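You operate a simulated robot arm through the tools that you are given. There is no shell and no other tool.

Carry out the task below with a simulated two-armed robot. There is one attempt and no reset: what you move stays moved.

## Task
Move the blue slider to the repeat on the display, lock it, reset and jog once.
Fine: on the press; the yellow knob frees and locks it; its lamp lights at the mark. Leave the other controls alone. Where these are worked on the way, their far stop is far enough and under half their travel is too little: yellow knob.
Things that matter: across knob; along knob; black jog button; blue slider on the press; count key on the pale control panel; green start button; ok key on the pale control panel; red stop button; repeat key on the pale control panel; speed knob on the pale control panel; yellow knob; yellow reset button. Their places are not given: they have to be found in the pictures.

It is judged by the outcome, as a careful person would: the job done as asked, and still so three seconds after it is handed in. It fails if anything else is knocked over, pushed out of place, dropped, spilled or broken.

## Robot
Two 7-joint arms with fingered hands on one trunk that stands fixed in place. Base frame: the origin is at the foot of the trunk, x ahead of it, y to its left, z up. Readings come in m, rad, newtons and seconds.
The left shoulder is at [0.07, 0.172, 1.527], the right one opposite. Each reaches about 1.156 m from its shoulder. Payload 5 kg a hand.
Tool frame (each hand has its own): the origin (TCP) lies between the finger pads and is the grasp point; the fingertips stand 0.043 m ahead of it; z points along the fingers, y is the line along which they close. The gripper opens to 0.144 m; its body begins 0.05 m behind the TCP. The gripper is a hand of 5 fingers: y runs from the thumb to the fingers, the wrist lies at [-0.021, -0.124, -0.221] in the tool frame, and closing takes about 1.5 s.
Orientation is that of the tool frame in the base frame, as a unit quaternion [x, y, z, w]. With the fingers straight down and the wrist toward the robot, the tool's x, y and z point along [0, 1, 0], [1, 0, 0] and [0, 0, -1] of the base frame.

## Interface
- The arms move only by the tool arm_command. It takes "left_series", "right_series" or both (then of equal length, played together; a hand with none holds still); each is a list of rows, each a list of 7 numbers: the shift along the tool's x, y, z in units of 300 mm (1.0 is 300 mm), then the turn, a rotation vector about the tool's x, y, z in units of 60 degrees (1.0 is 60 degrees), then the opening, from 0 (shut) to 1 (fully open). In form: [[x, y, z, wx, wy, wz, grip], ...]. A call has 1 to 20 rows; each row is the pose to reach, as a shift and turn from the pose commanded when the call began, along the tool's axes at that moment. A call with a number of a shift or a turn outside -1 to 1 is refused whole. Rows are played at 5 a second. More than 0.05 m and 0.15 rad between two rows, or a gripper value outside its range, and nothing of the call is played. A pose out of reach is approached as far as the arm can. The call stops where the force on the tool passes 60 N (or 10 N more than at its start, if that is more) or the arm is blocked; 0.2 s more then pass. Each finger travels about 0.045 m/s and halts on what it meets, pressing with about 32 N; the grip force reading is that of the motor and also rises with nothing between the fingers. The clock runs only during rows and for 0.2 s after the last one: add rows that repeat a pose to give the fingers time. It gives the time, the measured TCP pose, the force on the tool (base axes), the opening and the grip force at its end, in the units of the frame above (readings bear some noise), with the torque about the TCP (base axes, N m) and any sound that the robot's microphone picked up, and new pictures: "show" is both (left out), scene, wrist or none (wrist: the cameras of the hands that moved).
- Cameras (640 x 400 px; columns grow to the right, rows downward): "scene" is now at [0.1379, -0.0087, 1.7631]; the picture's right is [-0.09, -1.00, 0.00], its down [-0.64, 0.06, -0.77] and it looks along [0.76, -0.07, -0.64] (base axes); focal length 262 px, centre (320, 200). "left" rides on the left gripper at [-0.086, -0.109, -0.168] in its tool frame; the picture's right is [-0.80, -0.28, 0.53], its down [0.54, -0.73, 0.42] and it looks along [0.27, 0.63, 0.73] (tool axes); focal length 275 px, centre (320, 200). "right" rides on the right gripper at [0.086, -0.109, -0.168] in its tool frame; the picture's right is [-0.80, 0.28, -0.53], its down [-0.54, -0.73, 0.42] and it looks along [-0.27, 0.63, 0.73] (tool axes); focal length 275 px, centre (320, 200).
- slide_trunk(by): slides the trunk up (or, below 0, down) by that many m; the arms and the scene camera ride with it, the base frame stays. It gives what a move gives, with no picture.
- grasp_type(shape, hand): the hand has 5 fingers and takes this shape, open, in about a second: jaw (thumb against the fingers, like two jaws); tri (thumb and two fingers); tip (a fingertip pinch); poke (one finger out to press); point (the index stretched); flat (the hand flat); cup (the hand cupped); fist (a fist). The gripper value then closes the fingers along that shape, each until it touches; the sizes above hold for jaw. It gives what a move gives, with no picture.
- head_to(pan, tilt): turns the head with the scene camera to pan (to the left, within 1.501 rad either way) and tilt (down, from -0.506 to 1.204), counted from straight ahead of the robot. It gives what a move gives, and a new picture of the scene camera.
- probe_pixels(camera, pixels): there is no depth. For up to 12 entries [column, row, z] of the newest picture of that camera ("zoom" is the newest enlarged one), the place [x, y] in the base frame at which the ray of that pixel passes the height z, good to about 0.002 m, but the place of the scene camera against the robot may be out by one fixed shift of up to 0.012 m in any direction. The clock stands still meanwhile.
- close_up(camera, box): a new picture of the part [left, top, right, bottom] of that camera's present view, enlarged. The clock stands still meanwhile.
- close_job(): hands the job in; it is judged then, once.

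Leave the grippers open and the arms clear of the work at the hand-in unless told otherwise.

The tools are called after "Emit:" as name(argument=value, ...) on one line, values as JSON. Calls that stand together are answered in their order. arm_command: Moves the arms, as the interface text tells. Its arguments: {"type":"object","properties":{"left_series":{"type":"array"},"right_series":{"type":"array"},"show":{"type":"string","enum":["both","scene","wrist","none"]}},"required":[]} The other tools are called the same way: slide_trunk (by) moves the trunk up or down; grasp_type (shape, hand) gives the hand a shape; head_to (pan, tilt) turns the head that bears the scene camera; probe_pixels (camera, pixels) gives the place at which the rays of pixels pass given heights; close_up (camera, box) takes an enlarged picture of a part of a camera's view; close_job () hands the job in.

At the start:

```text
time: 0.0
left_tool_pos: [0.7656, 0.3513, 1.5392]
left_tool_rot: [0.706, 0.708, 0.0, 0.0]
left_force: [0.0, 1.3, 0.1]
left_torque: [-0.01, 0.01, 0.02]
left_finger_gap: 0.1436
left_finger_force: 0.0
left_shape: jaw
right_tool_pos: [0.6544, -0.2872, 1.5493]
right_tool_rot: [0.707, 0.707, 0.0, 0.0]
right_force: [-0.7, -0.5, -0.6]
right_torque: [0.01, 0.01, 0.0]
right_finger_gap: 0.1438
right_finger_force: 0.0
right_shape: jaw
trunk travel left (down, up): [-0.625, 0.315]
head pan, tilt (commanded): [-0.094, 0.696]
```

scene: 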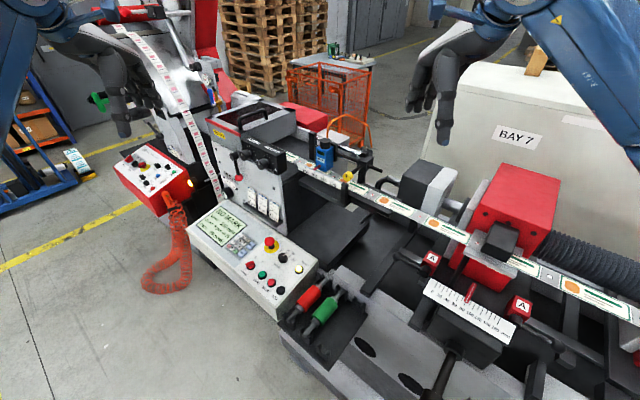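
right: 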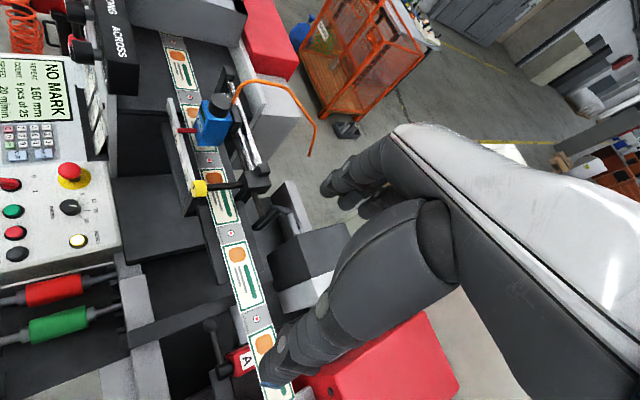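
left: 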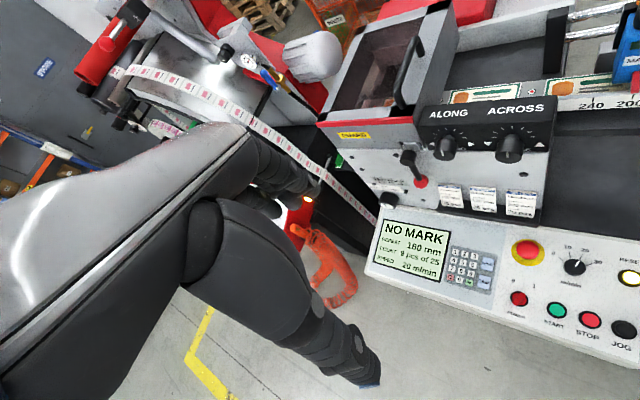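

I see a label press with a pale control panel (display reading "NO MARK, REPEAT 160 mm?"), a blue sensor on a rail and a yellow knob near scene pixel (347,177). I'll enlarge the relevant parts first.

Emit:
close_up(camera="left", box=[360, 200, 640, 375])

Emit:
close_up(camera="scene", box=[270, 120, 398, 200])

Emit:
close_up(camera="right", box=[140, 40, 332, 220])

Emit:
close_up(camera="scene", box=[180, 190, 330, 330])

```text
2.29 times, centred on (500, 288) of left
```

zoom: 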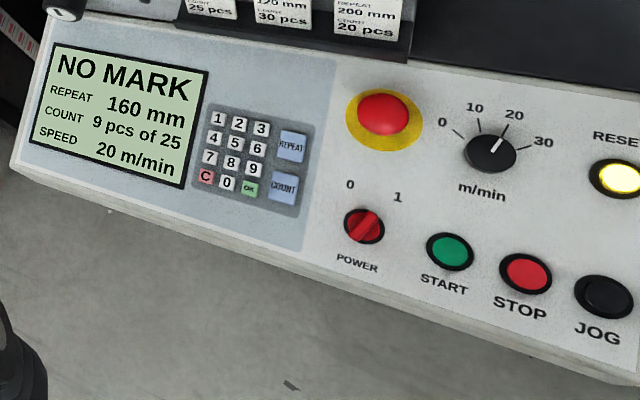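

```text
5.00 times, centred on (334, 160) of scene
```

zoom: 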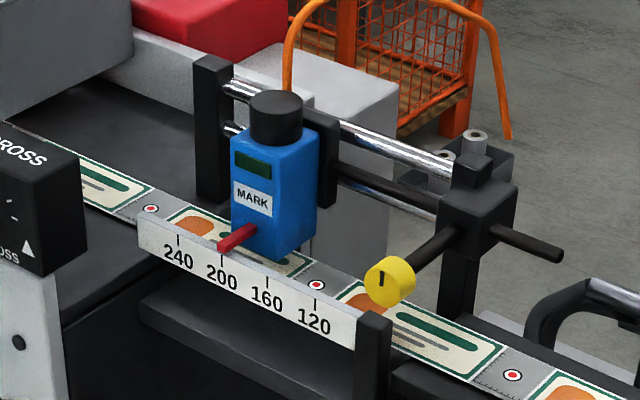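

```text
2.22 times, centred on (236, 130) of right
```

zoom: 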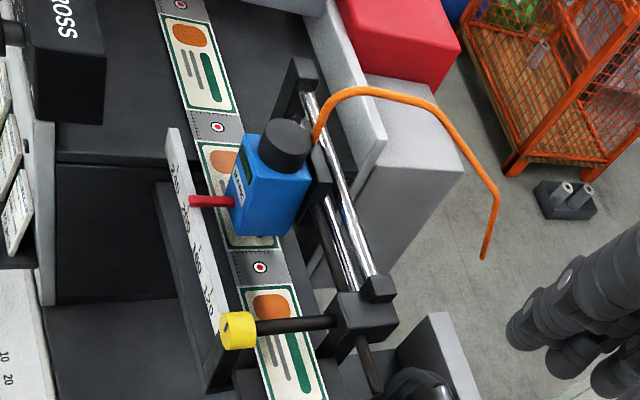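

```text
2.86 times, centred on (255, 260) of scene
```

zoom: 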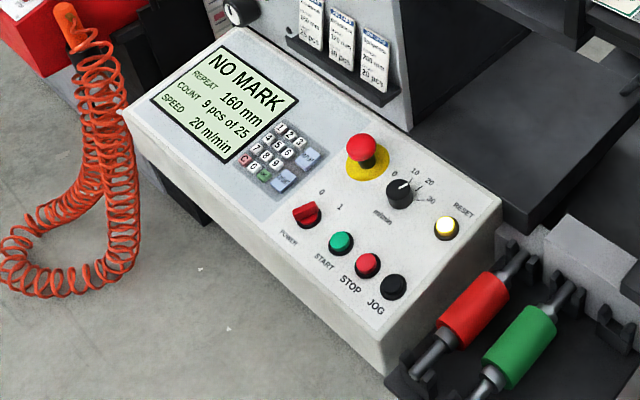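

I see the blue carriage with a red pointer on a scale (240/200/160/120), its lamp window dark, and the yellow knob at the end of a rod. I'll probe rays at two heights from both the scene and the right wrist cameras so I can triangulate.

Emit:
probe_pixels(camera="scene", pixels=[[348, 176.4, 1.0], [348, 176.4, 1.3], [315, 169.5, 1.0], [315, 169.5, 1.3], [325, 140, 1.0], [325, 140, 1.3], [283.5, 255.5, 0.8], [283.5, 255.5, 1.1], [271, 276.5, 0.8], [271, 276.5, 1.1]])

Emit:
probe_pixels(camera="right", pixels=[[199.1, 188.5, 1.0], [199.1, 188.5, 1.3], [178, 130.5, 1.0], [178, 130.5, 1.3], [219.5, 101, 1.0], [219.5, 101, 1.3], [78, 241, 0.8], [78, 241, 1.1], [18, 254, 0.8], [18, 254, 1.1]])

Emit:
probe_pixels(camera="left", pixels=[[628, 278, 0.8], [628, 278, 1.1], [624, 329, 0.8], [624, 329, 1.1]])

```text
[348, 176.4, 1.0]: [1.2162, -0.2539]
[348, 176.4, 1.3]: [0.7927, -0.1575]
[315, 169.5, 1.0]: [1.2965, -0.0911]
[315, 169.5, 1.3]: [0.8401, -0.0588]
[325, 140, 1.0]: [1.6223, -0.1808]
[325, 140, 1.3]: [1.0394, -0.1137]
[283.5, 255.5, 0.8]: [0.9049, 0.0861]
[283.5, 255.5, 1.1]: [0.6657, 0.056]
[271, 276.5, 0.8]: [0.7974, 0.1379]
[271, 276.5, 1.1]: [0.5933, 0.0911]
```

```text
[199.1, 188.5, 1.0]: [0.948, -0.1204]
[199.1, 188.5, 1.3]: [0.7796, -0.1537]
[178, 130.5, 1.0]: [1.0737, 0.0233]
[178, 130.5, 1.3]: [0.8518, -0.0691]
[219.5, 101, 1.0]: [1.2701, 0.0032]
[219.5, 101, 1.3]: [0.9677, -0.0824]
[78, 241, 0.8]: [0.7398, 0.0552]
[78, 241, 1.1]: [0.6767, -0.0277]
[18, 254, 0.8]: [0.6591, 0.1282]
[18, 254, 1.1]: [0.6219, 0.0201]
```

```text
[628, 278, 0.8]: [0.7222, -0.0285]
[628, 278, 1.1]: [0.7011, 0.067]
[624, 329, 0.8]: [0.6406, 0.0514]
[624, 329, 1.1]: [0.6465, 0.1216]
```

Triangulated so far: yellow knob ≈ [0.771, -0.154, 1.315], pointer tip ≈ [0.863, -0.063, 1.285], jog ≈ [0.643, 0.082, 0.929], reset ≈ [0.711, 0.016, 0.941]. Next I'll take tighter close-ups of the knob, scale and rails in both cameras.

Emit:
close_up(camera="scene", box=[290, 130, 354, 200])

Emit:
close_up(camera="right", box=[160, 80, 288, 215])

Emit:
close_up(camera="scene", box=[325, 150, 389, 195])

```text
5.71 times, centred on (322, 165) of scene
```

zoom: 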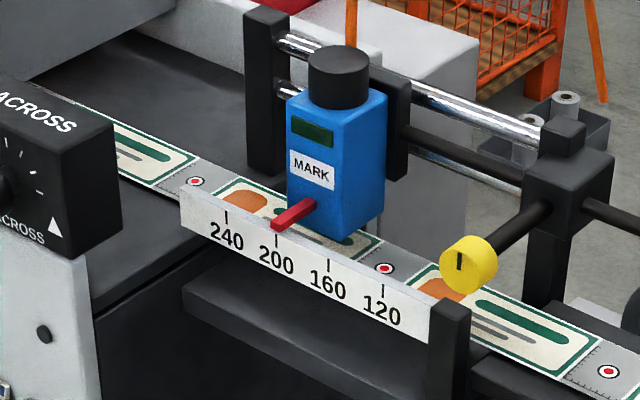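

```text
2.96 times, centred on (224, 148) of right
```

zoom: 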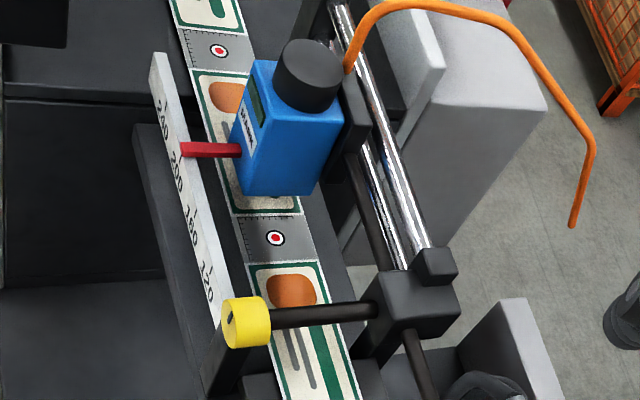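

```text
8.89 times, centred on (357, 172) of scene
```

zoom: 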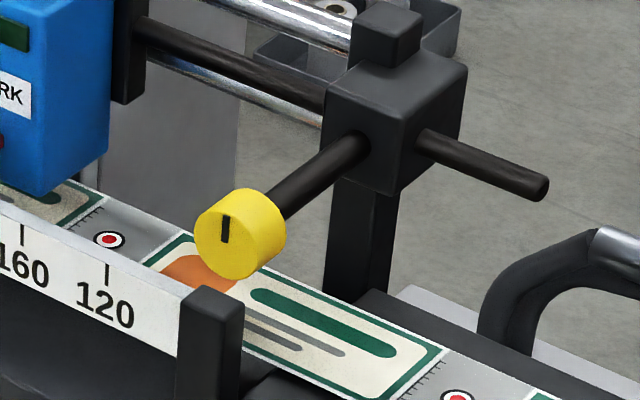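

There are two chrome rails, a black rod parallel to them passing through the end block, and the yellow knob's spindle crossing it as a clamp. I'll probe the tick marks 240/200/160/120, the knob face, the spindle and the stub to get directions and scale pitch.

Emit:
probe_pixels(camera="scene", pixels=[[305.73, 167.8, 1.27], [314.48, 172.0, 1.27], [323.58, 176.38, 1.27], [333.03, 180.93, 1.27], [314.13, 169.9, 1.285], [321.1, 165.5, 1.285], [346.5, 176.5, 1.315], [361.5, 164.0, 1.315], [297.7, 162.9, 1.285], [341.25, 183.4, 1.285]])

Emit:
probe_pixels(camera="right", pixels=[[166.96, 98.6, 1.285], [166.96, 98.6, 1.2], [177.4, 129.95, 1.285], [197.0, 131.0, 1.285], [190.9, 187.3, 1.285], [190.9, 187.3, 1.2], [194.0, 188.0, 1.315], [240.0, 183.5, 1.315], [229, 83, 1.43], [261.0, 164.0, 1.43]])

```text
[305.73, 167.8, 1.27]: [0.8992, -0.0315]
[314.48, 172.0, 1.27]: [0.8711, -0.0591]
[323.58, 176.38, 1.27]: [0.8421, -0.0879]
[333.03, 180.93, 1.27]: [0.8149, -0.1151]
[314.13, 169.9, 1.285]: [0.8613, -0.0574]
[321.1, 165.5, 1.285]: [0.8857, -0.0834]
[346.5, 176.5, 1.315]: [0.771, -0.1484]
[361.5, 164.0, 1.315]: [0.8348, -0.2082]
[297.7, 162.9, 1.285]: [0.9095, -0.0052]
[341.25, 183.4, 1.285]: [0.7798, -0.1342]
```

```text
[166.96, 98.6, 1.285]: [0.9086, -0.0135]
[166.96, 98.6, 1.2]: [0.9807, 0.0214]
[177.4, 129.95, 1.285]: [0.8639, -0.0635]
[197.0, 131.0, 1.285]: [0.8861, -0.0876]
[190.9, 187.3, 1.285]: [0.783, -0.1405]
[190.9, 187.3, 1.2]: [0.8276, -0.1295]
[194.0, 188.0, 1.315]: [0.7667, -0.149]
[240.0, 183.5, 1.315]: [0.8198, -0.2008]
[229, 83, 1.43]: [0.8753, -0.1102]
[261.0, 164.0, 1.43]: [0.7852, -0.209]
```

Ticks are ~40 mm apart per 40 units, and the scale runs along direction (-0.707,-0.707) in the base frame; the knob spindle runs along (0.707,-0.707). The pointer sits at about 200 and must move ~40 mm to 160. For the small knob I'll try the "tri" shape on the left hand and look at it.

Emit:
grasp_type(shape="tri", hand="left")

Emit:
close_up(camera="left", box=[0, 0, 640, 400])

Emit:
close_up(camera="scene", box=[0, 0, 240, 150])

```text
time: 0.9
left_tool_pos: [0.7664, 0.3502, 1.5389]
left_tool_rot: [0.707, 0.708, -0.001, -0.001]
left_force: [-0.2, -0.2, 0.0]
left_torque: [0.01, 0.04, -0.02]
left_finger_gap: 0.1436
left_finger_force: 0.1
left_shape: tri
right_tool_pos: [0.6533, -0.288, 1.5492]
right_tool_rot: [0.708, 0.707, 0.0, 0.0]
right_force: [0.4, 0.4, -0.7]
right_torque: [0.02, 0.04, 0.01]
right_finger_gap: 0.1435
right_finger_force: 0.0
right_shape: jaw
trunk travel left (down, up): [-0.625, 0.315]
head pan, tilt (commanded): [-0.094, 0.696]
```

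```text
1.00 times, centred on (320, 200) of left (not enlarged: the box is as wide or as high as the picture)
```

zoom: 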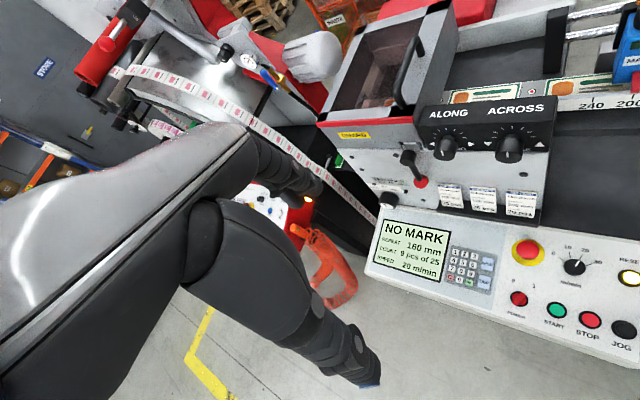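

```text
2.67 times, centred on (120, 75) of scene
```

zoom: 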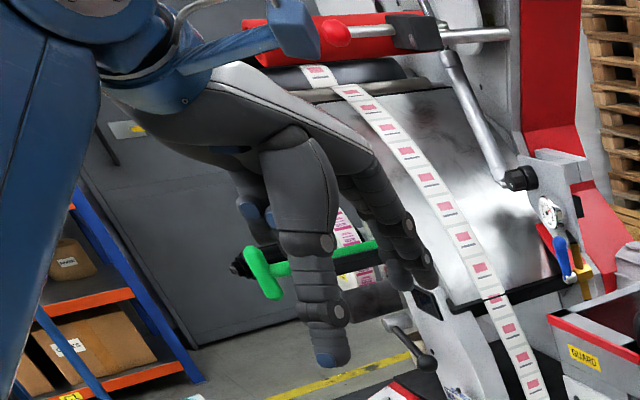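

The tri shape looks good (thumb plus two fingers, others curled). Before moving, I'll check where the ALONG/ACROSS box stands so the left hand stays clear of it on its way.

Emit:
probe_pixels(camera="left", pixels=[[510, 148, 1.2], [510, 148, 1.4], [550, 95, 1.2], [550, 95, 1.4], [554, 222, 1.0], [554, 222, 1.2]])

Emit:
close_up(camera="scene", box=[200, 90, 328, 170])

```text
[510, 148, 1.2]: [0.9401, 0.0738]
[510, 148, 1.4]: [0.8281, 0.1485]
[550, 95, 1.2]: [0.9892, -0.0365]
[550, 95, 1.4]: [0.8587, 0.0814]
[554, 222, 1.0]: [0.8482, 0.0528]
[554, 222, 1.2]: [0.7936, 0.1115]
```

```text
5.00 times, centred on (264, 130) of scene
```

zoom: 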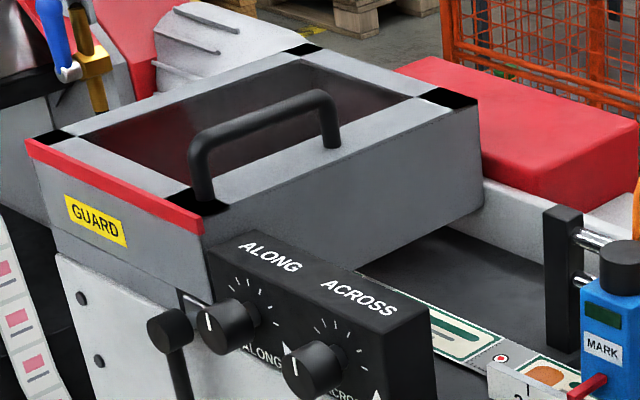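

The ACROSS knob is at about [0.887, 0.113, 1.30], so I'll bring the left hand in nearer the robot: first half of the move toward [0.66, 0.16, 1.45] with half of the turn that points the fingers along the knob spindle.

Emit:
arm_command(left_series=[[-0.079, -0.044, 0.0375, -0.0366, -0.0885, -0.0366, 1], [-0.158, -0.088, 0.075, -0.0733, -0.177, -0.0733, 1], [-0.237, -0.132, 0.1125, -0.11, -0.2655, -0.11, 1], [-0.317, -0.177, 0.15, -0.1465, -0.354, -0.1465, 1], [-0.396, -0.221, 0.1875, -0.183, -0.4425, -0.183, 1], [-0.475, -0.265, 0.225, -0.22, -0.531, -0.22, 1], [-0.554, -0.309, 0.2625, -0.256, -0.6195, -0.256, 1], [-0.633, -0.353, 0.3, -0.293, -0.708, -0.293, 1]])

```text
time: 2.7
left_tool_pos: [0.6596, 0.1595, 1.45]
left_tool_rot: [0.537, 0.748, -0.148, 0.361]
left_force: [0.1, -0.4, 1.2]
left_torque: [0.03, -0.02, 0.04]
left_finger_gap: 0.1437
left_finger_force: 0.2
left_shape: tri
right_tool_pos: [0.6543, -0.2879, 1.5489]
right_tool_rot: [0.707, 0.707, 0.0, 0.001]
right_force: [0.1, 0.2, 0.4]
right_torque: [0.03, 0.0, 0.0]
right_finger_gap: 0.1434
right_finger_force: 0.1
right_shape: jaw
trunk travel left (down, up): [-0.625, 0.315]
head pan, tilt (commanded): [-0.094, 0.696]
```

scene: 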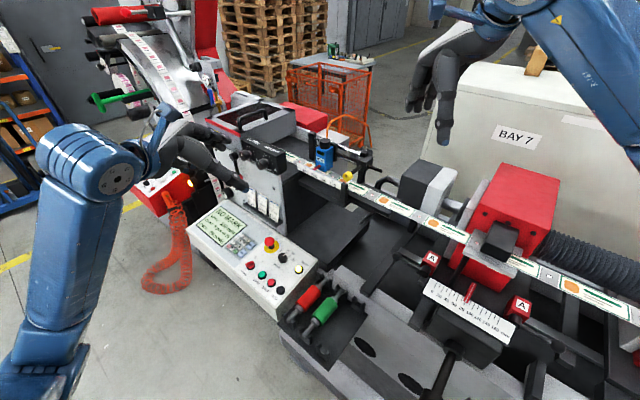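
left: 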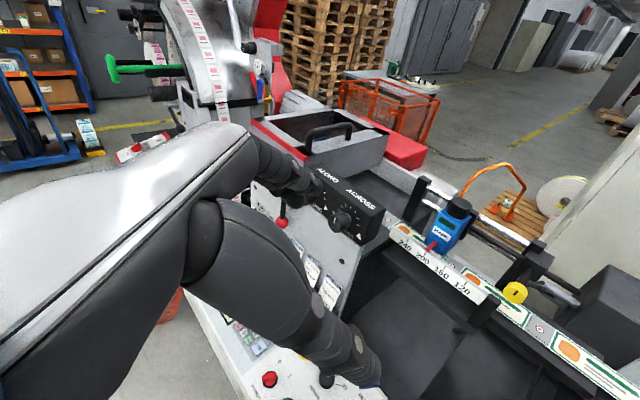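

The move went as intended and the left camera now shows the yellow knob at (515,292) and the scale. I'll zoom in on it and probe for triangulation.

Emit:
close_up(camera="left", box=[380, 190, 572, 310])

Emit:
probe_pixels(camera="left", pixels=[[515, 292, 1.3], [515, 292, 1.4], [427, 249, 1.285], [427, 249, 1.385]])

```text
3.33 times, centred on (476, 250) of left
```

zoom: 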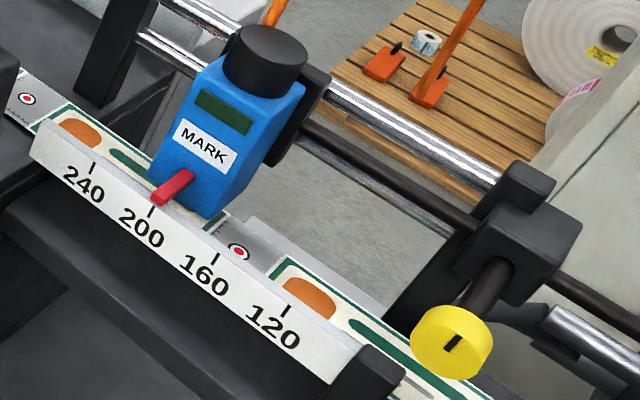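

```text
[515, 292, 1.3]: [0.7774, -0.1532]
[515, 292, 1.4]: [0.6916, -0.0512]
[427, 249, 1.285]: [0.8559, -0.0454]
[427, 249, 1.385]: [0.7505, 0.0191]
```

Triangulating left with right wrist views: knob ≈ [0.779, -0.153, 1.300], pointer tip ≈ [0.878, -0.058, 1.265] (at 200). Now the second half of the turn, bringing the left TCP to ~0.16 m in front of the knob on its axis: [0.666, -0.040, 1.300].

Emit:
arm_command(left_series=[[-0.013, -0.035, 0.085, -0.0326, -0.0787, -0.0326, 1], [-0.026, -0.07, 0.169, -0.065, -0.157, -0.065, 1], [-0.039, -0.106, 0.254, -0.0977, -0.236, -0.0977, 1], [-0.052, -0.141, 0.339, -0.13, -0.315, -0.13, 1], [-0.066, -0.176, 0.423, -0.163, -0.393, -0.163, 1], [-0.079, -0.211, 0.508, -0.195, -0.472, -0.195, 1], [-0.092, -0.247, 0.593, -0.228, -0.551, -0.228, 1], [-0.105, -0.282, 0.677, -0.26, -0.629, -0.26, 1], [-0.118, -0.317, 0.762, -0.293, -0.708, -0.293, 1]])

```text
time: 4.6
left_tool_pos: [0.6642, 0.0182, 1.2764]
left_tool_rot: [0.373, 0.682, -0.194, 0.598]
left_force: [0.7, 1.0, -0.6]
left_torque: [-0.06, -0.02, 0.0]
left_finger_gap: 0.1441
left_finger_force: 0.0
left_shape: tri
right_tool_pos: [0.6544, -0.2862, 1.5492]
right_tool_rot: [0.706, 0.708, 0.0, -0.001]
right_force: [-0.5, 1.0, 0.1]
right_torque: [0.01, 0.0, 0.0]
right_finger_gap: 0.1437
right_finger_force: 0.1
right_shape: jaw
trunk travel left (down, up): [-0.625, 0.315]
head pan, tilt (commanded): [-0.094, 0.696]
stopped in row 9 (left hand): the arm was blocked; the commanded pose is now the measured one
```

scene: 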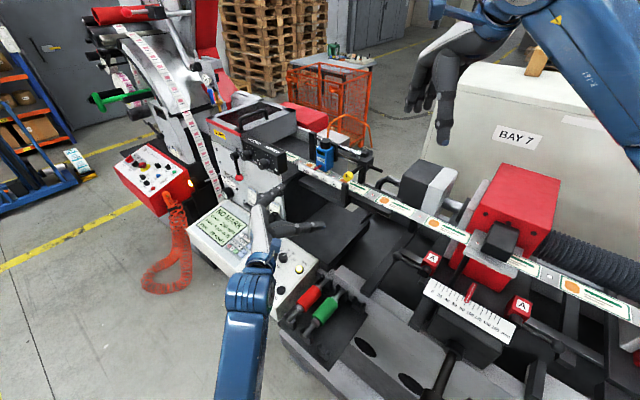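
left: 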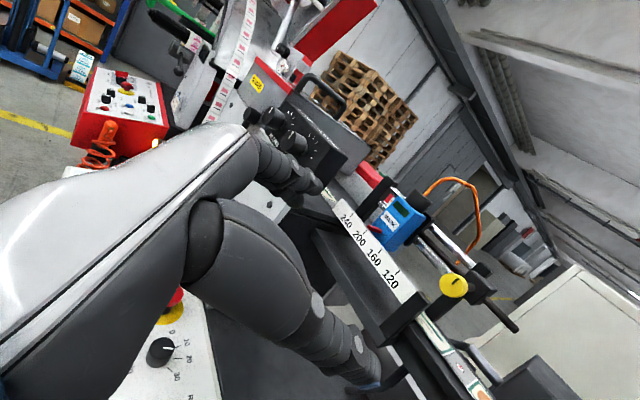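

The arm stopped with almost no tool force, so it's at a joint limit (elbow strongly folded); the hand points (0.67,-0.71,-0.21), about 12° low. I'll extend out toward the knob, which unfolds the arm, while pitching the fingers up the remaining 12°.

Emit:
arm_command(left_series=[[-0.034, -0.019, 0.064, 0, 0, 0, 1], [-0.068, -0.038, 0.128, 0, 0, 0, 1], [-0.103, -0.056, 0.193, 0, -0.067, 0, 1], [-0.137, -0.075, 0.257, 0, -0.133, 0, 1], [-0.171, -0.094, 0.321, 0, -0.2, 0, 1]])

```text
time: 5.3
left_tool_pos: [0.6798, 0.0003, 1.233]
left_tool_rot: [0.424, 0.687, -0.152, 0.571]
left_force: [-0.5, 0.2, -0.3]
left_torque: [-0.03, 0.01, -0.01]
left_finger_gap: 0.1439
left_finger_force: 0.0
left_shape: tri
right_tool_pos: [0.6547, -0.2869, 1.5485]
right_tool_rot: [0.706, 0.708, 0.0, 0.0]
right_force: [0.4, -0.4, -0.6]
right_torque: [0.01, -0.01, -0.02]
right_finger_gap: 0.1435
right_finger_force: 0.0
right_shape: jaw
trunk travel left (down, up): [-0.625, 0.315]
head pan, tilt (commanded): [-0.094, 0.696]
stopped in row 3 (left hand): the arm was blocked; the commanded pose is now the measured one
```

scene: 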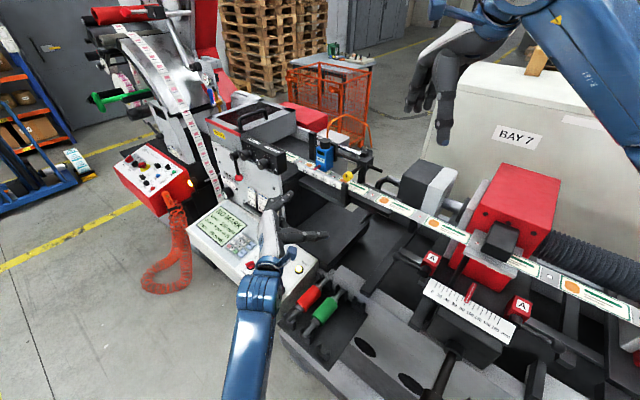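
left: 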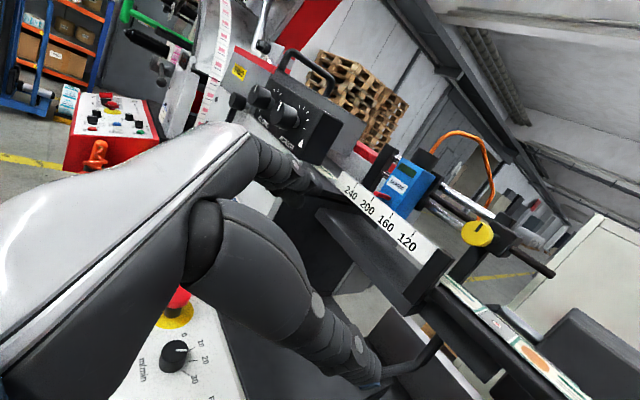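

The wrist is at its limit in this configuration. Before choosing another hand roll, I'll look closely at the knob, the post at the right end of the scale and the ledge, from this low viewpoint, to judge clearances.

Emit:
close_up(camera="left", box=[330, 130, 570, 310])

Emit:
close_up(camera="right", box=[150, 140, 278, 220])

```text
2.22 times, centred on (450, 220) of left
```

zoom: 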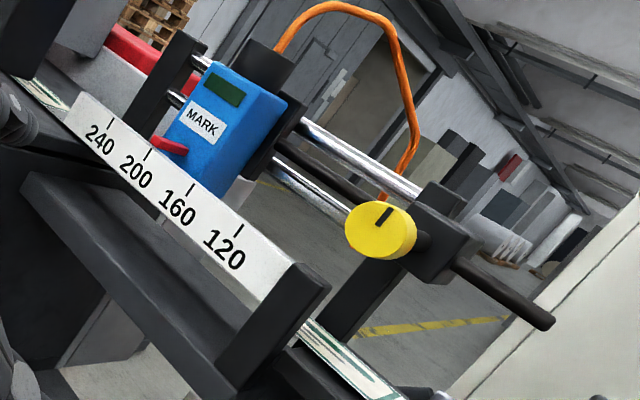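

```text
5.00 times, centred on (214, 180) of right
```

zoom: 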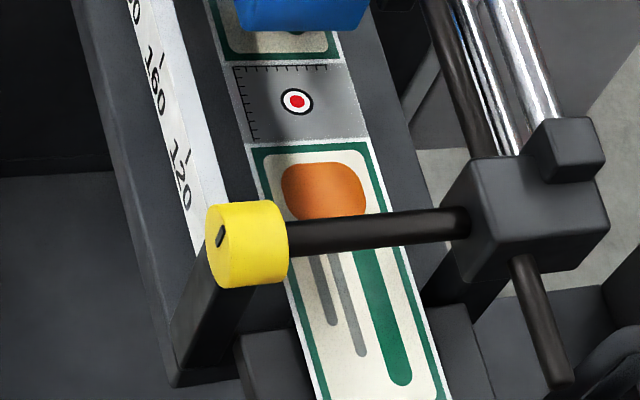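

The mark on the knob points up. I'll probe the 120 tick, post-top corners and the knob centre from this view and from the right camera to fix heights.

Emit:
probe_pixels(camera="left", pixels=[[413.1, 234.4, 1.2], [413.1, 234.4, 1.28], [437.9, 247.9, 1.2], [437.9, 247.9, 1.28], [477, 234.4, 1.25], [477, 234.4, 1.32], [454.5, 257.4, 1.2], [454.5, 257.4, 1.28], [382, 196, 1.2], [382, 196, 1.28]])

Emit:
probe_pixels(camera="right", pixels=[[187.6, 171, 1.2], [187.6, 171, 1.28], [199.6, 188.8, 1.25], [199.6, 188.8, 1.32], [182.2, 151.6, 1.2], [182.2, 151.6, 1.28], [193.6, 187.4, 1.25], [193.6, 187.4, 1.32]])

```text
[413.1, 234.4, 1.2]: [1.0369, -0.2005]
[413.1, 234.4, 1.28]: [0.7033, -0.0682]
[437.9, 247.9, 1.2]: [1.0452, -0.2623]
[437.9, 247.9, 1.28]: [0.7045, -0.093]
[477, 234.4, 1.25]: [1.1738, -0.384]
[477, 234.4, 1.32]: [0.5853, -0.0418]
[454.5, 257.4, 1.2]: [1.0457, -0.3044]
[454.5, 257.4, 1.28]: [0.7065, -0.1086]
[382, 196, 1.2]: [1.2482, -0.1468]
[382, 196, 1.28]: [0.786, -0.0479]
```

```text
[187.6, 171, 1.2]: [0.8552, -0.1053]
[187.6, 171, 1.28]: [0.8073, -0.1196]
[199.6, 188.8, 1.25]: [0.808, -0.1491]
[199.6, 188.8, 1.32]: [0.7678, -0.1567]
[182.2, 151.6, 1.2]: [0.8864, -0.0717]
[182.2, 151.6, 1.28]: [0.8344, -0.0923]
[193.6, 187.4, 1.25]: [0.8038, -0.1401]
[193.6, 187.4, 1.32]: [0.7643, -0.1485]
```

Scale top and post top are at z ≈ 1.258 and the knob's underside at ≈ 1.28, so fingertips fit around it. A roll with the wrist above the knob suits the left arm better if the shoulders are higher, so I'll raise the trunk 0.25 m (nothing is above either hand).

Emit:
slide_trunk(by=0.25)

```text
time: 7.9
left_tool_pos: [0.6786, 0.0002, 1.4834]
left_tool_rot: [0.424, 0.686, -0.153, 0.571]
left_force: [-1.6, 0.3, 0.4]
left_torque: [-0.01, 0.03, 0.01]
left_finger_gap: 0.144
left_finger_force: 0.1
left_shape: tri
right_tool_pos: [0.6541, -0.2872, 1.7995]
right_tool_rot: [0.707, 0.707, 0.0, -0.001]
right_force: [0.6, 0.5, 0.2]
right_torque: [-0.02, 0.01, -0.03]
right_finger_gap: 0.1435
right_finger_force: 0.1
right_shape: jaw
trunk travel left (down, up): [-0.875, 0.065]
head pan, tilt (commanded): [-0.094, 0.696]
```

The trunk is up. Now I roll the left hand so the fingers go to the lower left and the thumb to the upper right (wrist above), aiming along the spindle direction, and lower toward [0.665, -0.035, 1.40].

Emit:
arm_command(left_series=[[0.023, -0.02, 0.015, 0.005, -0.033, -0.11, 1], [0.046, -0.04, 0.03, 0.01, -0.066, -0.221, 1], [0.068, -0.06, 0.045, 0.015, -0.098, -0.331, 1], [0.091, -0.08, 0.06, 0.02, -0.131, -0.441, 1], [0.114, -0.1, 0.075, 0.025, -0.164, -0.552, 1], [0.137, -0.12, 0.09, 0.03, -0.197, -0.662, 1], [0.159, -0.139, 0.105, 0.035, -0.229, -0.772, 1], [0.182, -0.159, 0.12, 0.04, -0.262, -0.883, 1], [0.205, -0.179, 0.135, 0.045, -0.295, -0.993, 1]])

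```text
time: 8.6
left_tool_pos: [0.6746, 0.0369, 1.43]
left_tool_rot: [0.389, 0.722, -0.185, 0.542]
left_force: [-0.2, 0.5, 0.4]
left_torque: [0.01, 0.05, -0.01]
left_finger_gap: 0.144
left_finger_force: 0.1
left_shape: tri
right_tool_pos: [0.6535, -0.2848, 1.7994]
right_tool_rot: [0.706, 0.708, 0.0, 0.001]
right_force: [-0.7, -0.2, -0.9]
right_torque: [0.02, 0.0, 0.0]
right_finger_gap: 0.1437
right_finger_force: 0.1
right_shape: jaw
trunk travel left (down, up): [-0.875, 0.065]
head pan, tilt (commanded): [-0.094, 0.696]
stopped in row 3 (left hand): the arm was blocked; the commanded pose is now the measured one
```

scene: 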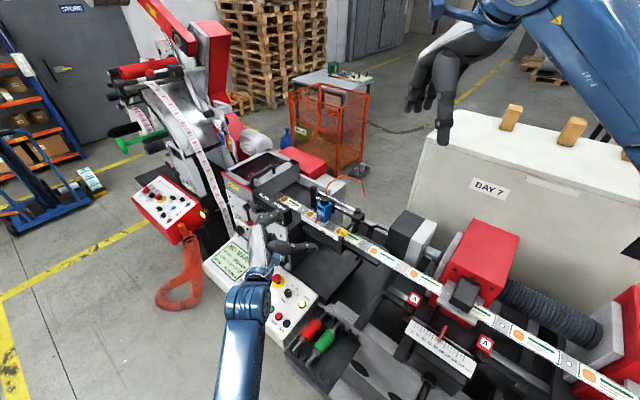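
left: 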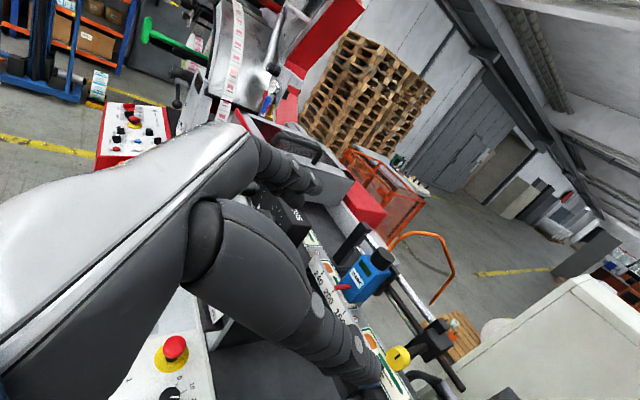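

The left arm is hitting a joint limit again with no contact force. A top-down grip with the right hand (closing across the knob, turning about the spindle) fits the right arm better. First I withdraw the left hand to its rest side, undoing its rotation.

Emit:
arm_command(left_series=[[-0.023, 0.067, -0.092, 0.049, 0.1, 0.046, 1], [-0.046, 0.135, -0.185, 0.098, 0.199, 0.091, 1], [-0.069, 0.202, -0.277, 0.147, 0.299, 0.137, 1], [-0.092, 0.27, -0.369, 0.196, 0.398, 0.182, 1], [-0.115, 0.337, -0.462, 0.245, 0.498, 0.228, 1], [-0.137, 0.404, -0.554, 0.293, 0.597, 0.274, 1], [-0.16, 0.472, -0.646, 0.342, 0.697, 0.319, 1], [-0.183, 0.539, -0.738, 0.391, 0.796, 0.365, 1], [-0.206, 0.607, -0.831, 0.44, 0.896, 0.41, 1], [-0.229, 0.674, -0.923, 0.489, 0.995, 0.456, 1]])

Emit:
grasp_type(shape="tri", hand="right")

Emit:
close_up(camera="right", box=[0, 0, 640, 400])

```text
time: 10.8
left_tool_pos: [0.6594, 0.3297, 1.6198]
left_tool_rot: [0.696, 0.717, -0.011, 0.035]
left_force: [-0.1, 1.0, 0.0]
left_torque: [-0.05, 0.01, 0.01]
left_finger_gap: 0.144
left_finger_force: 0.0
left_shape: tri
right_tool_pos: [0.6548, -0.2843, 1.7992]
right_tool_rot: [0.706, 0.708, 0.0, 0.001]
right_force: [-0.3, 0.4, -0.5]
right_torque: [0.01, 0.02, 0.02]
right_finger_gap: 0.1438
right_finger_force: 0.1
right_shape: jaw
trunk travel left (down, up): [-0.875, 0.065]
head pan, tilt (commanded): [-0.094, 0.696]
```

scene: 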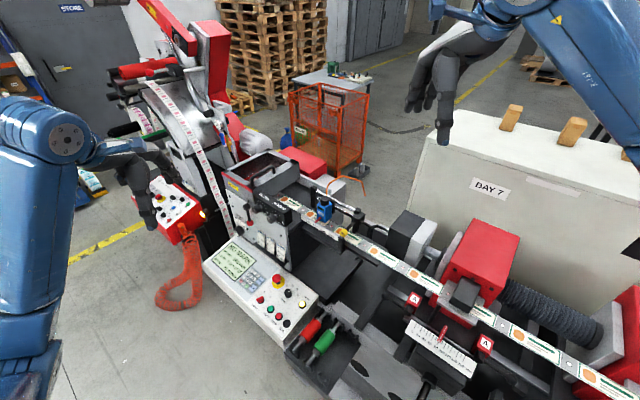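
left: 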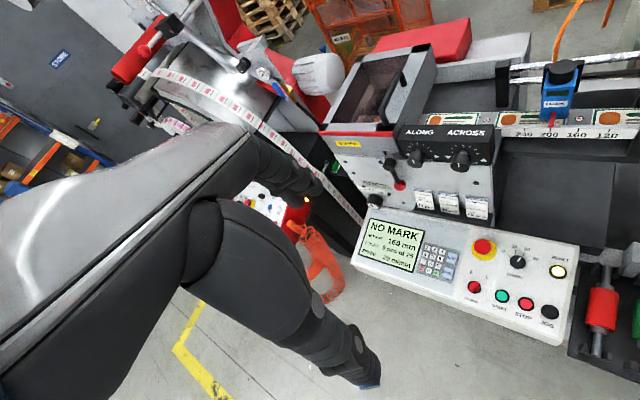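

```text
time: 11.7
left_tool_pos: [0.6614, 0.3277, 1.6206]
left_tool_rot: [0.696, 0.717, -0.012, 0.035]
left_force: [0.0, -0.1, 0.9]
left_torque: [-0.01, -0.01, 0.02]
left_finger_gap: 0.1441
left_finger_force: 0.0
left_shape: tri
right_tool_pos: [0.6535, -0.2863, 1.7982]
right_tool_rot: [0.706, 0.708, 0.001, 0.0]
right_force: [0.7, 0.7, -1.1]
right_torque: [0.0, 0.0, -0.05]
right_finger_gap: 0.1438
right_finger_force: 0.0
right_shape: tri
trunk travel left (down, up): [-0.875, 0.065]
head pan, tilt (commanded): [-0.094, 0.696]
```

```text
1.00 times, centred on (320, 200) of right (not enlarged: the box is as wide or as high as the picture)
```

zoom: 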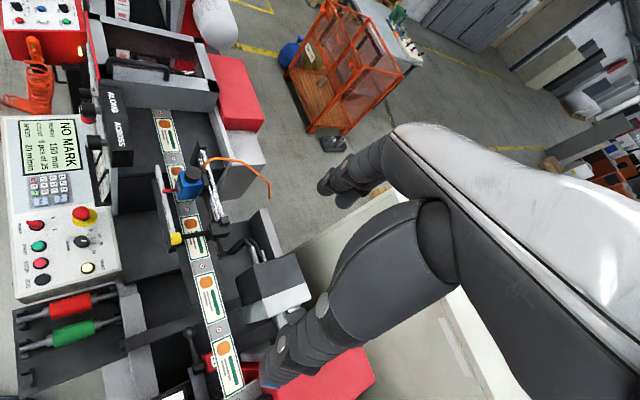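

Left hand is back at rest, right hand is in tri shape. Now I bring the right hand over toward the knob, yawed 45° so its closing line lies along the scale direction, to about [0.70, -0.236, 1.55].

Emit:
arm_command(right_series=[[0.021, 0.019, 0.104, 0, 0, -0.094, 1], [0.042, 0.039, 0.207, 0, 0, -0.188, 1], [0.063, 0.058, 0.311, 0, 0, -0.281, 1], [0.084, 0.078, 0.414, 0, 0, -0.375, 1], [0.105, 0.097, 0.518, 0, 0, -0.469, 1], [0.126, 0.116, 0.621, 0, 0, -0.563, 1], [0.147, 0.136, 0.725, 0, 0, -0.656, 1], [0.168, 0.155, 0.828, 0, 0, -0.75, 1]])

```text
time: 13.5
left_tool_pos: [0.6614, 0.3271, 1.621]
left_tool_rot: [0.695, 0.718, -0.011, 0.037]
left_force: [-1.3, 0.9, -0.3]
left_torque: [0.0, -0.04, 0.01]
left_finger_gap: 0.144
left_finger_force: 0.0
left_shape: tri
right_tool_pos: [0.6898, -0.221, 1.533]
right_tool_rot: [0.379, 0.925, -0.004, -0.02]
right_force: [-6.4, -0.7, -25.7]
right_torque: [0.36, -0.21, -0.16]
right_finger_gap: 0.1438
right_finger_force: 0.1
right_shape: tri
right hand out of reach, approached as far as the arm can: row 8
trunk travel left (down, up): [-0.875, 0.065]
head pan, tilt (commanded): [-0.094, 0.696]
```

scene: 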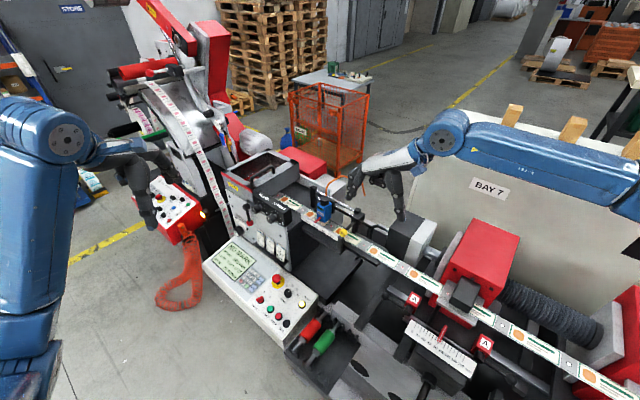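
right: 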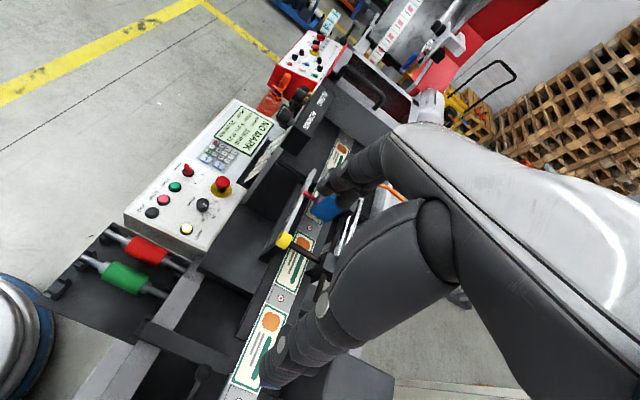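

The reading shows about -26 N vertically on the right tool and "out of reach" at row 8, so I want to see whether the hand or arm touches anything. I'll zoom in on the hand and elbow.

Emit:
close_up(camera="scene", box=[310, 120, 470, 270])

Emit:
close_up(camera="right", box=[220, 120, 480, 400])

Emit:
close_up(camera="left", box=[400, 0, 640, 150])

```text
2.67 times, centred on (390, 195) of scene
```

zoom: 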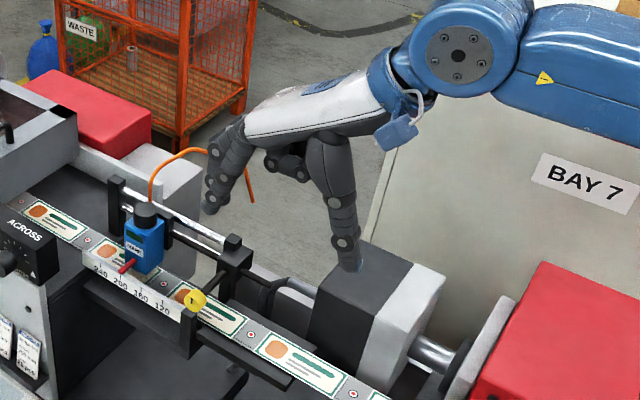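

```text
1.43 times, centred on (350, 260) of right
```

zoom: 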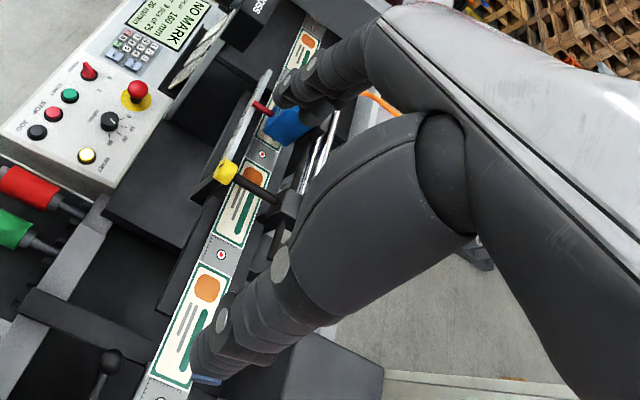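

```text
2.67 times, centred on (520, 75) of left
```

zoom: 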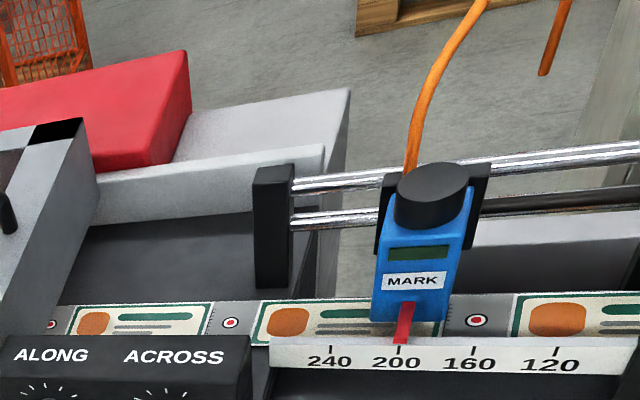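

Nothing appears to touch the fingers. I'll hold still for a row to re-read the force.

Emit:
arm_command(right_series=[[0, 0, 0, 0, 0, 0, 1], [0, 0, 0, 0, 0, 0, 1]], show="none")

Emit:
close_up(camera="scene", box=[400, 80, 640, 240])

```text
time: 14.1
left_tool_pos: [0.6608, 0.3268, 1.621]
left_tool_rot: [0.696, 0.717, -0.012, 0.035]
left_force: [-0.7, -1.7, 1.0]
left_torque: [-0.02, 0.01, 0.03]
left_finger_gap: 0.1438
left_finger_force: 0.1
left_shape: tri
right_tool_pos: [0.6991, -0.223, 1.558]
right_tool_rot: [0.379, 0.925, 0.0, 0.002]
right_force: [0.8, 0.2, -0.2]
right_torque: [0.0, 0.0, 0.01]
right_finger_gap: 0.1441
right_finger_force: 0.0
right_shape: tri
trunk travel left (down, up): [-0.875, 0.065]
head pan, tilt (commanded): [-0.094, 0.696]
```

```text
2.50 times, centred on (520, 160) of scene
```

zoom: 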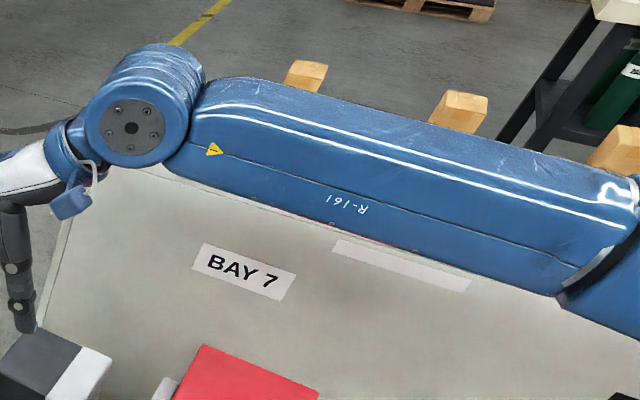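

The force settled to zero – it was just the arm settling. Now I lean the right hand 40° (wrist toward the robot's right) and lower it to a pre-grasp about 0.14 m from the knob along the finger direction: [0.717, -0.219, 1.404].

Emit:
arm_command(right_series=[[-0.005, 0.008, 0.08, -0.095, 0, 0, 1], [-0.01, 0.015, 0.15, -0.19, 0, 0, 1], [-0.015, 0.023, 0.22, -0.286, 0, 0, 1], [-0.02, 0.03, 0.3, -0.381, 0, 0, 1], [-0.024, 0.037, 0.37, -0.476, 0, 0, 1], [-0.029, 0.045, 0.44, -0.571, 0, 0, 1], [-0.033, 0.052, 0.513, -0.667, 0, 0, 1], [-0.033, 0.052, 0.513, -0.667, 0, 0, 1]])

```text
time: 15.9
left_tool_pos: [0.661, 0.3283, 1.621]
left_tool_rot: [0.696, 0.717, -0.011, 0.035]
left_force: [0.7, 1.0, -0.2]
left_torque: [-0.04, -0.02, 0.0]
left_finger_gap: 0.1439
left_finger_force: 0.0
left_shape: tri
right_tool_pos: [0.716, -0.2182, 1.4029]
right_tool_rot: [0.36, 0.868, 0.315, 0.131]
right_force: [-0.4, 0.6, 0.9]
right_torque: [0.01, -0.02, -0.01]
right_finger_gap: 0.1439
right_finger_force: 0.1
right_shape: tri
trunk travel left (down, up): [-0.875, 0.065]
head pan, tilt (commanded): [-0.094, 0.696]
```

scene: 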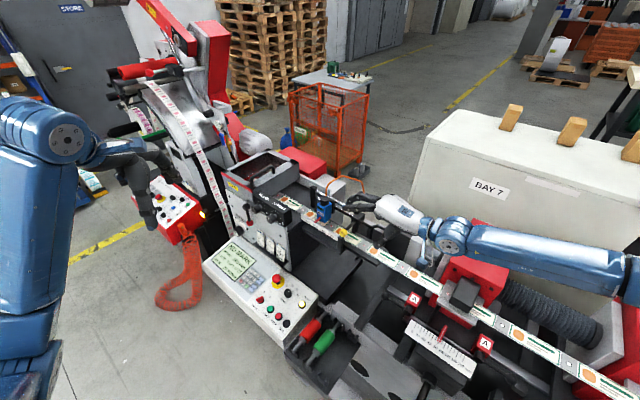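
right: 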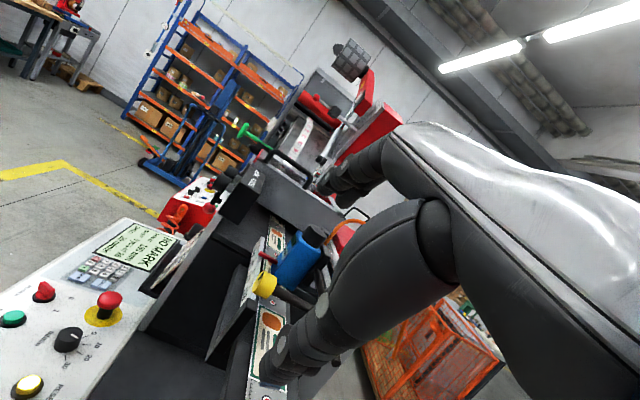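

The pose was reached cleanly. I'll zoom in on hand and knob from scene, left and right cameras.

Emit:
close_up(camera="scene", box=[300, 160, 428, 250])

Emit:
close_up(camera="right", box=[190, 180, 420, 400])

Emit:
close_up(camera="left", box=[480, 0, 640, 160])

```text
4.44 times, centred on (364, 205) of scene
```

zoom: 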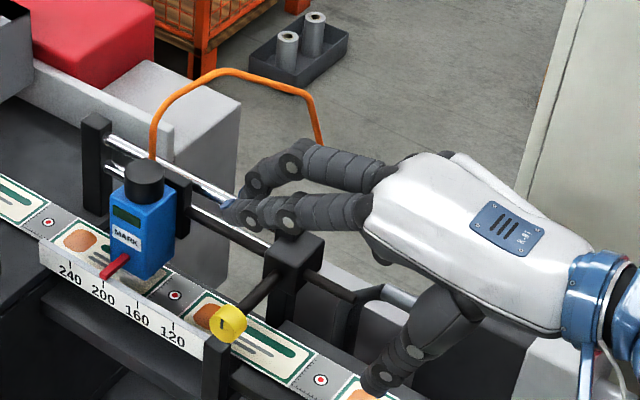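

```text
1.82 times, centred on (305, 290) of right
```

zoom: 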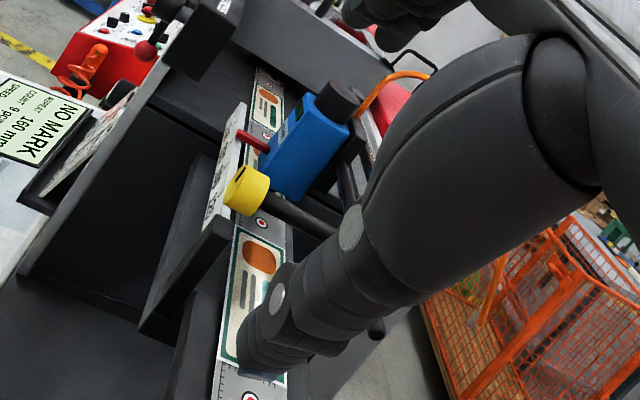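

```text
2.50 times, centred on (560, 80) of left
```

zoom: 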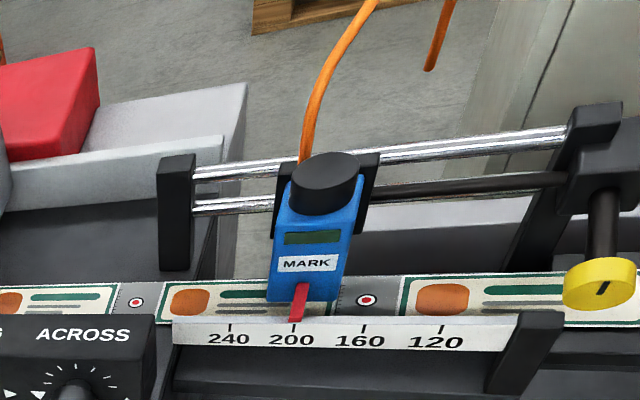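

I'll check the height of the label web beneath the knob (thumb clearance) using the red-dot mark near the 160 position, seen at left (578,120) and right (273,302), and re-check the knob from both.

Emit:
probe_pixels(camera="left", pixels=[[578, 120, 1.15], [578, 120, 1.25], [600.8, 130.5, 1.15], [600.8, 130.5, 1.25]])

Emit:
probe_pixels(camera="right", pixels=[[273.1, 302.1, 1.15], [273.1, 302.1, 1.25], [264.8, 284.5, 1.25], [264.8, 284.5, 1.32], [297, 280, 1.25], [297, 280, 1.35]])

Emit:
close_up(camera="left", box=[560, 60, 640, 160])

```text
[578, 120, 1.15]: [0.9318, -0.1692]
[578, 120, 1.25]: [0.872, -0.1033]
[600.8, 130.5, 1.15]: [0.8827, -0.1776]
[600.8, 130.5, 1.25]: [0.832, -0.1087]
```

```text
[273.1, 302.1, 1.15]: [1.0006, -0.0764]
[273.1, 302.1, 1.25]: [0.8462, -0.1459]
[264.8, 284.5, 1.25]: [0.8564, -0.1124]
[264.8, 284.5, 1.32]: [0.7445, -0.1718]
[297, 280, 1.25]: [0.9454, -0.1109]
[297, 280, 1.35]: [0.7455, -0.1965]
```

```text
4.00 times, centred on (600, 110) of left
```

zoom: 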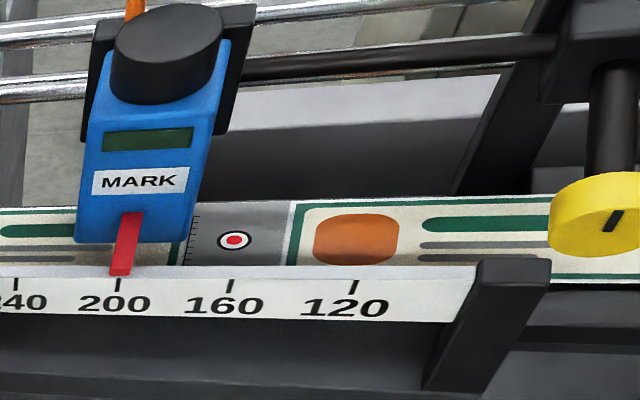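

The web is at z ≈ 1.22 and the red mark sits at the 160 position (s matches the 160 tick), which agrees with the target. I'll verify the knob from the newest zoom (597,213).

Emit:
probe_pixels(camera="zoom", pixels=[[597, 213, 1.25], [597, 213, 1.32], [119, 272, 1.25], [119, 272, 1.28], [232, 285, 1.25], [117, 283, 1.25]])

```text
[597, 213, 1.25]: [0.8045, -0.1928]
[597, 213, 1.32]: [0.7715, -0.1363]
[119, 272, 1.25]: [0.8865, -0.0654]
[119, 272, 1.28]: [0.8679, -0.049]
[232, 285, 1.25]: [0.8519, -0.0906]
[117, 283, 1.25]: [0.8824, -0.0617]
```

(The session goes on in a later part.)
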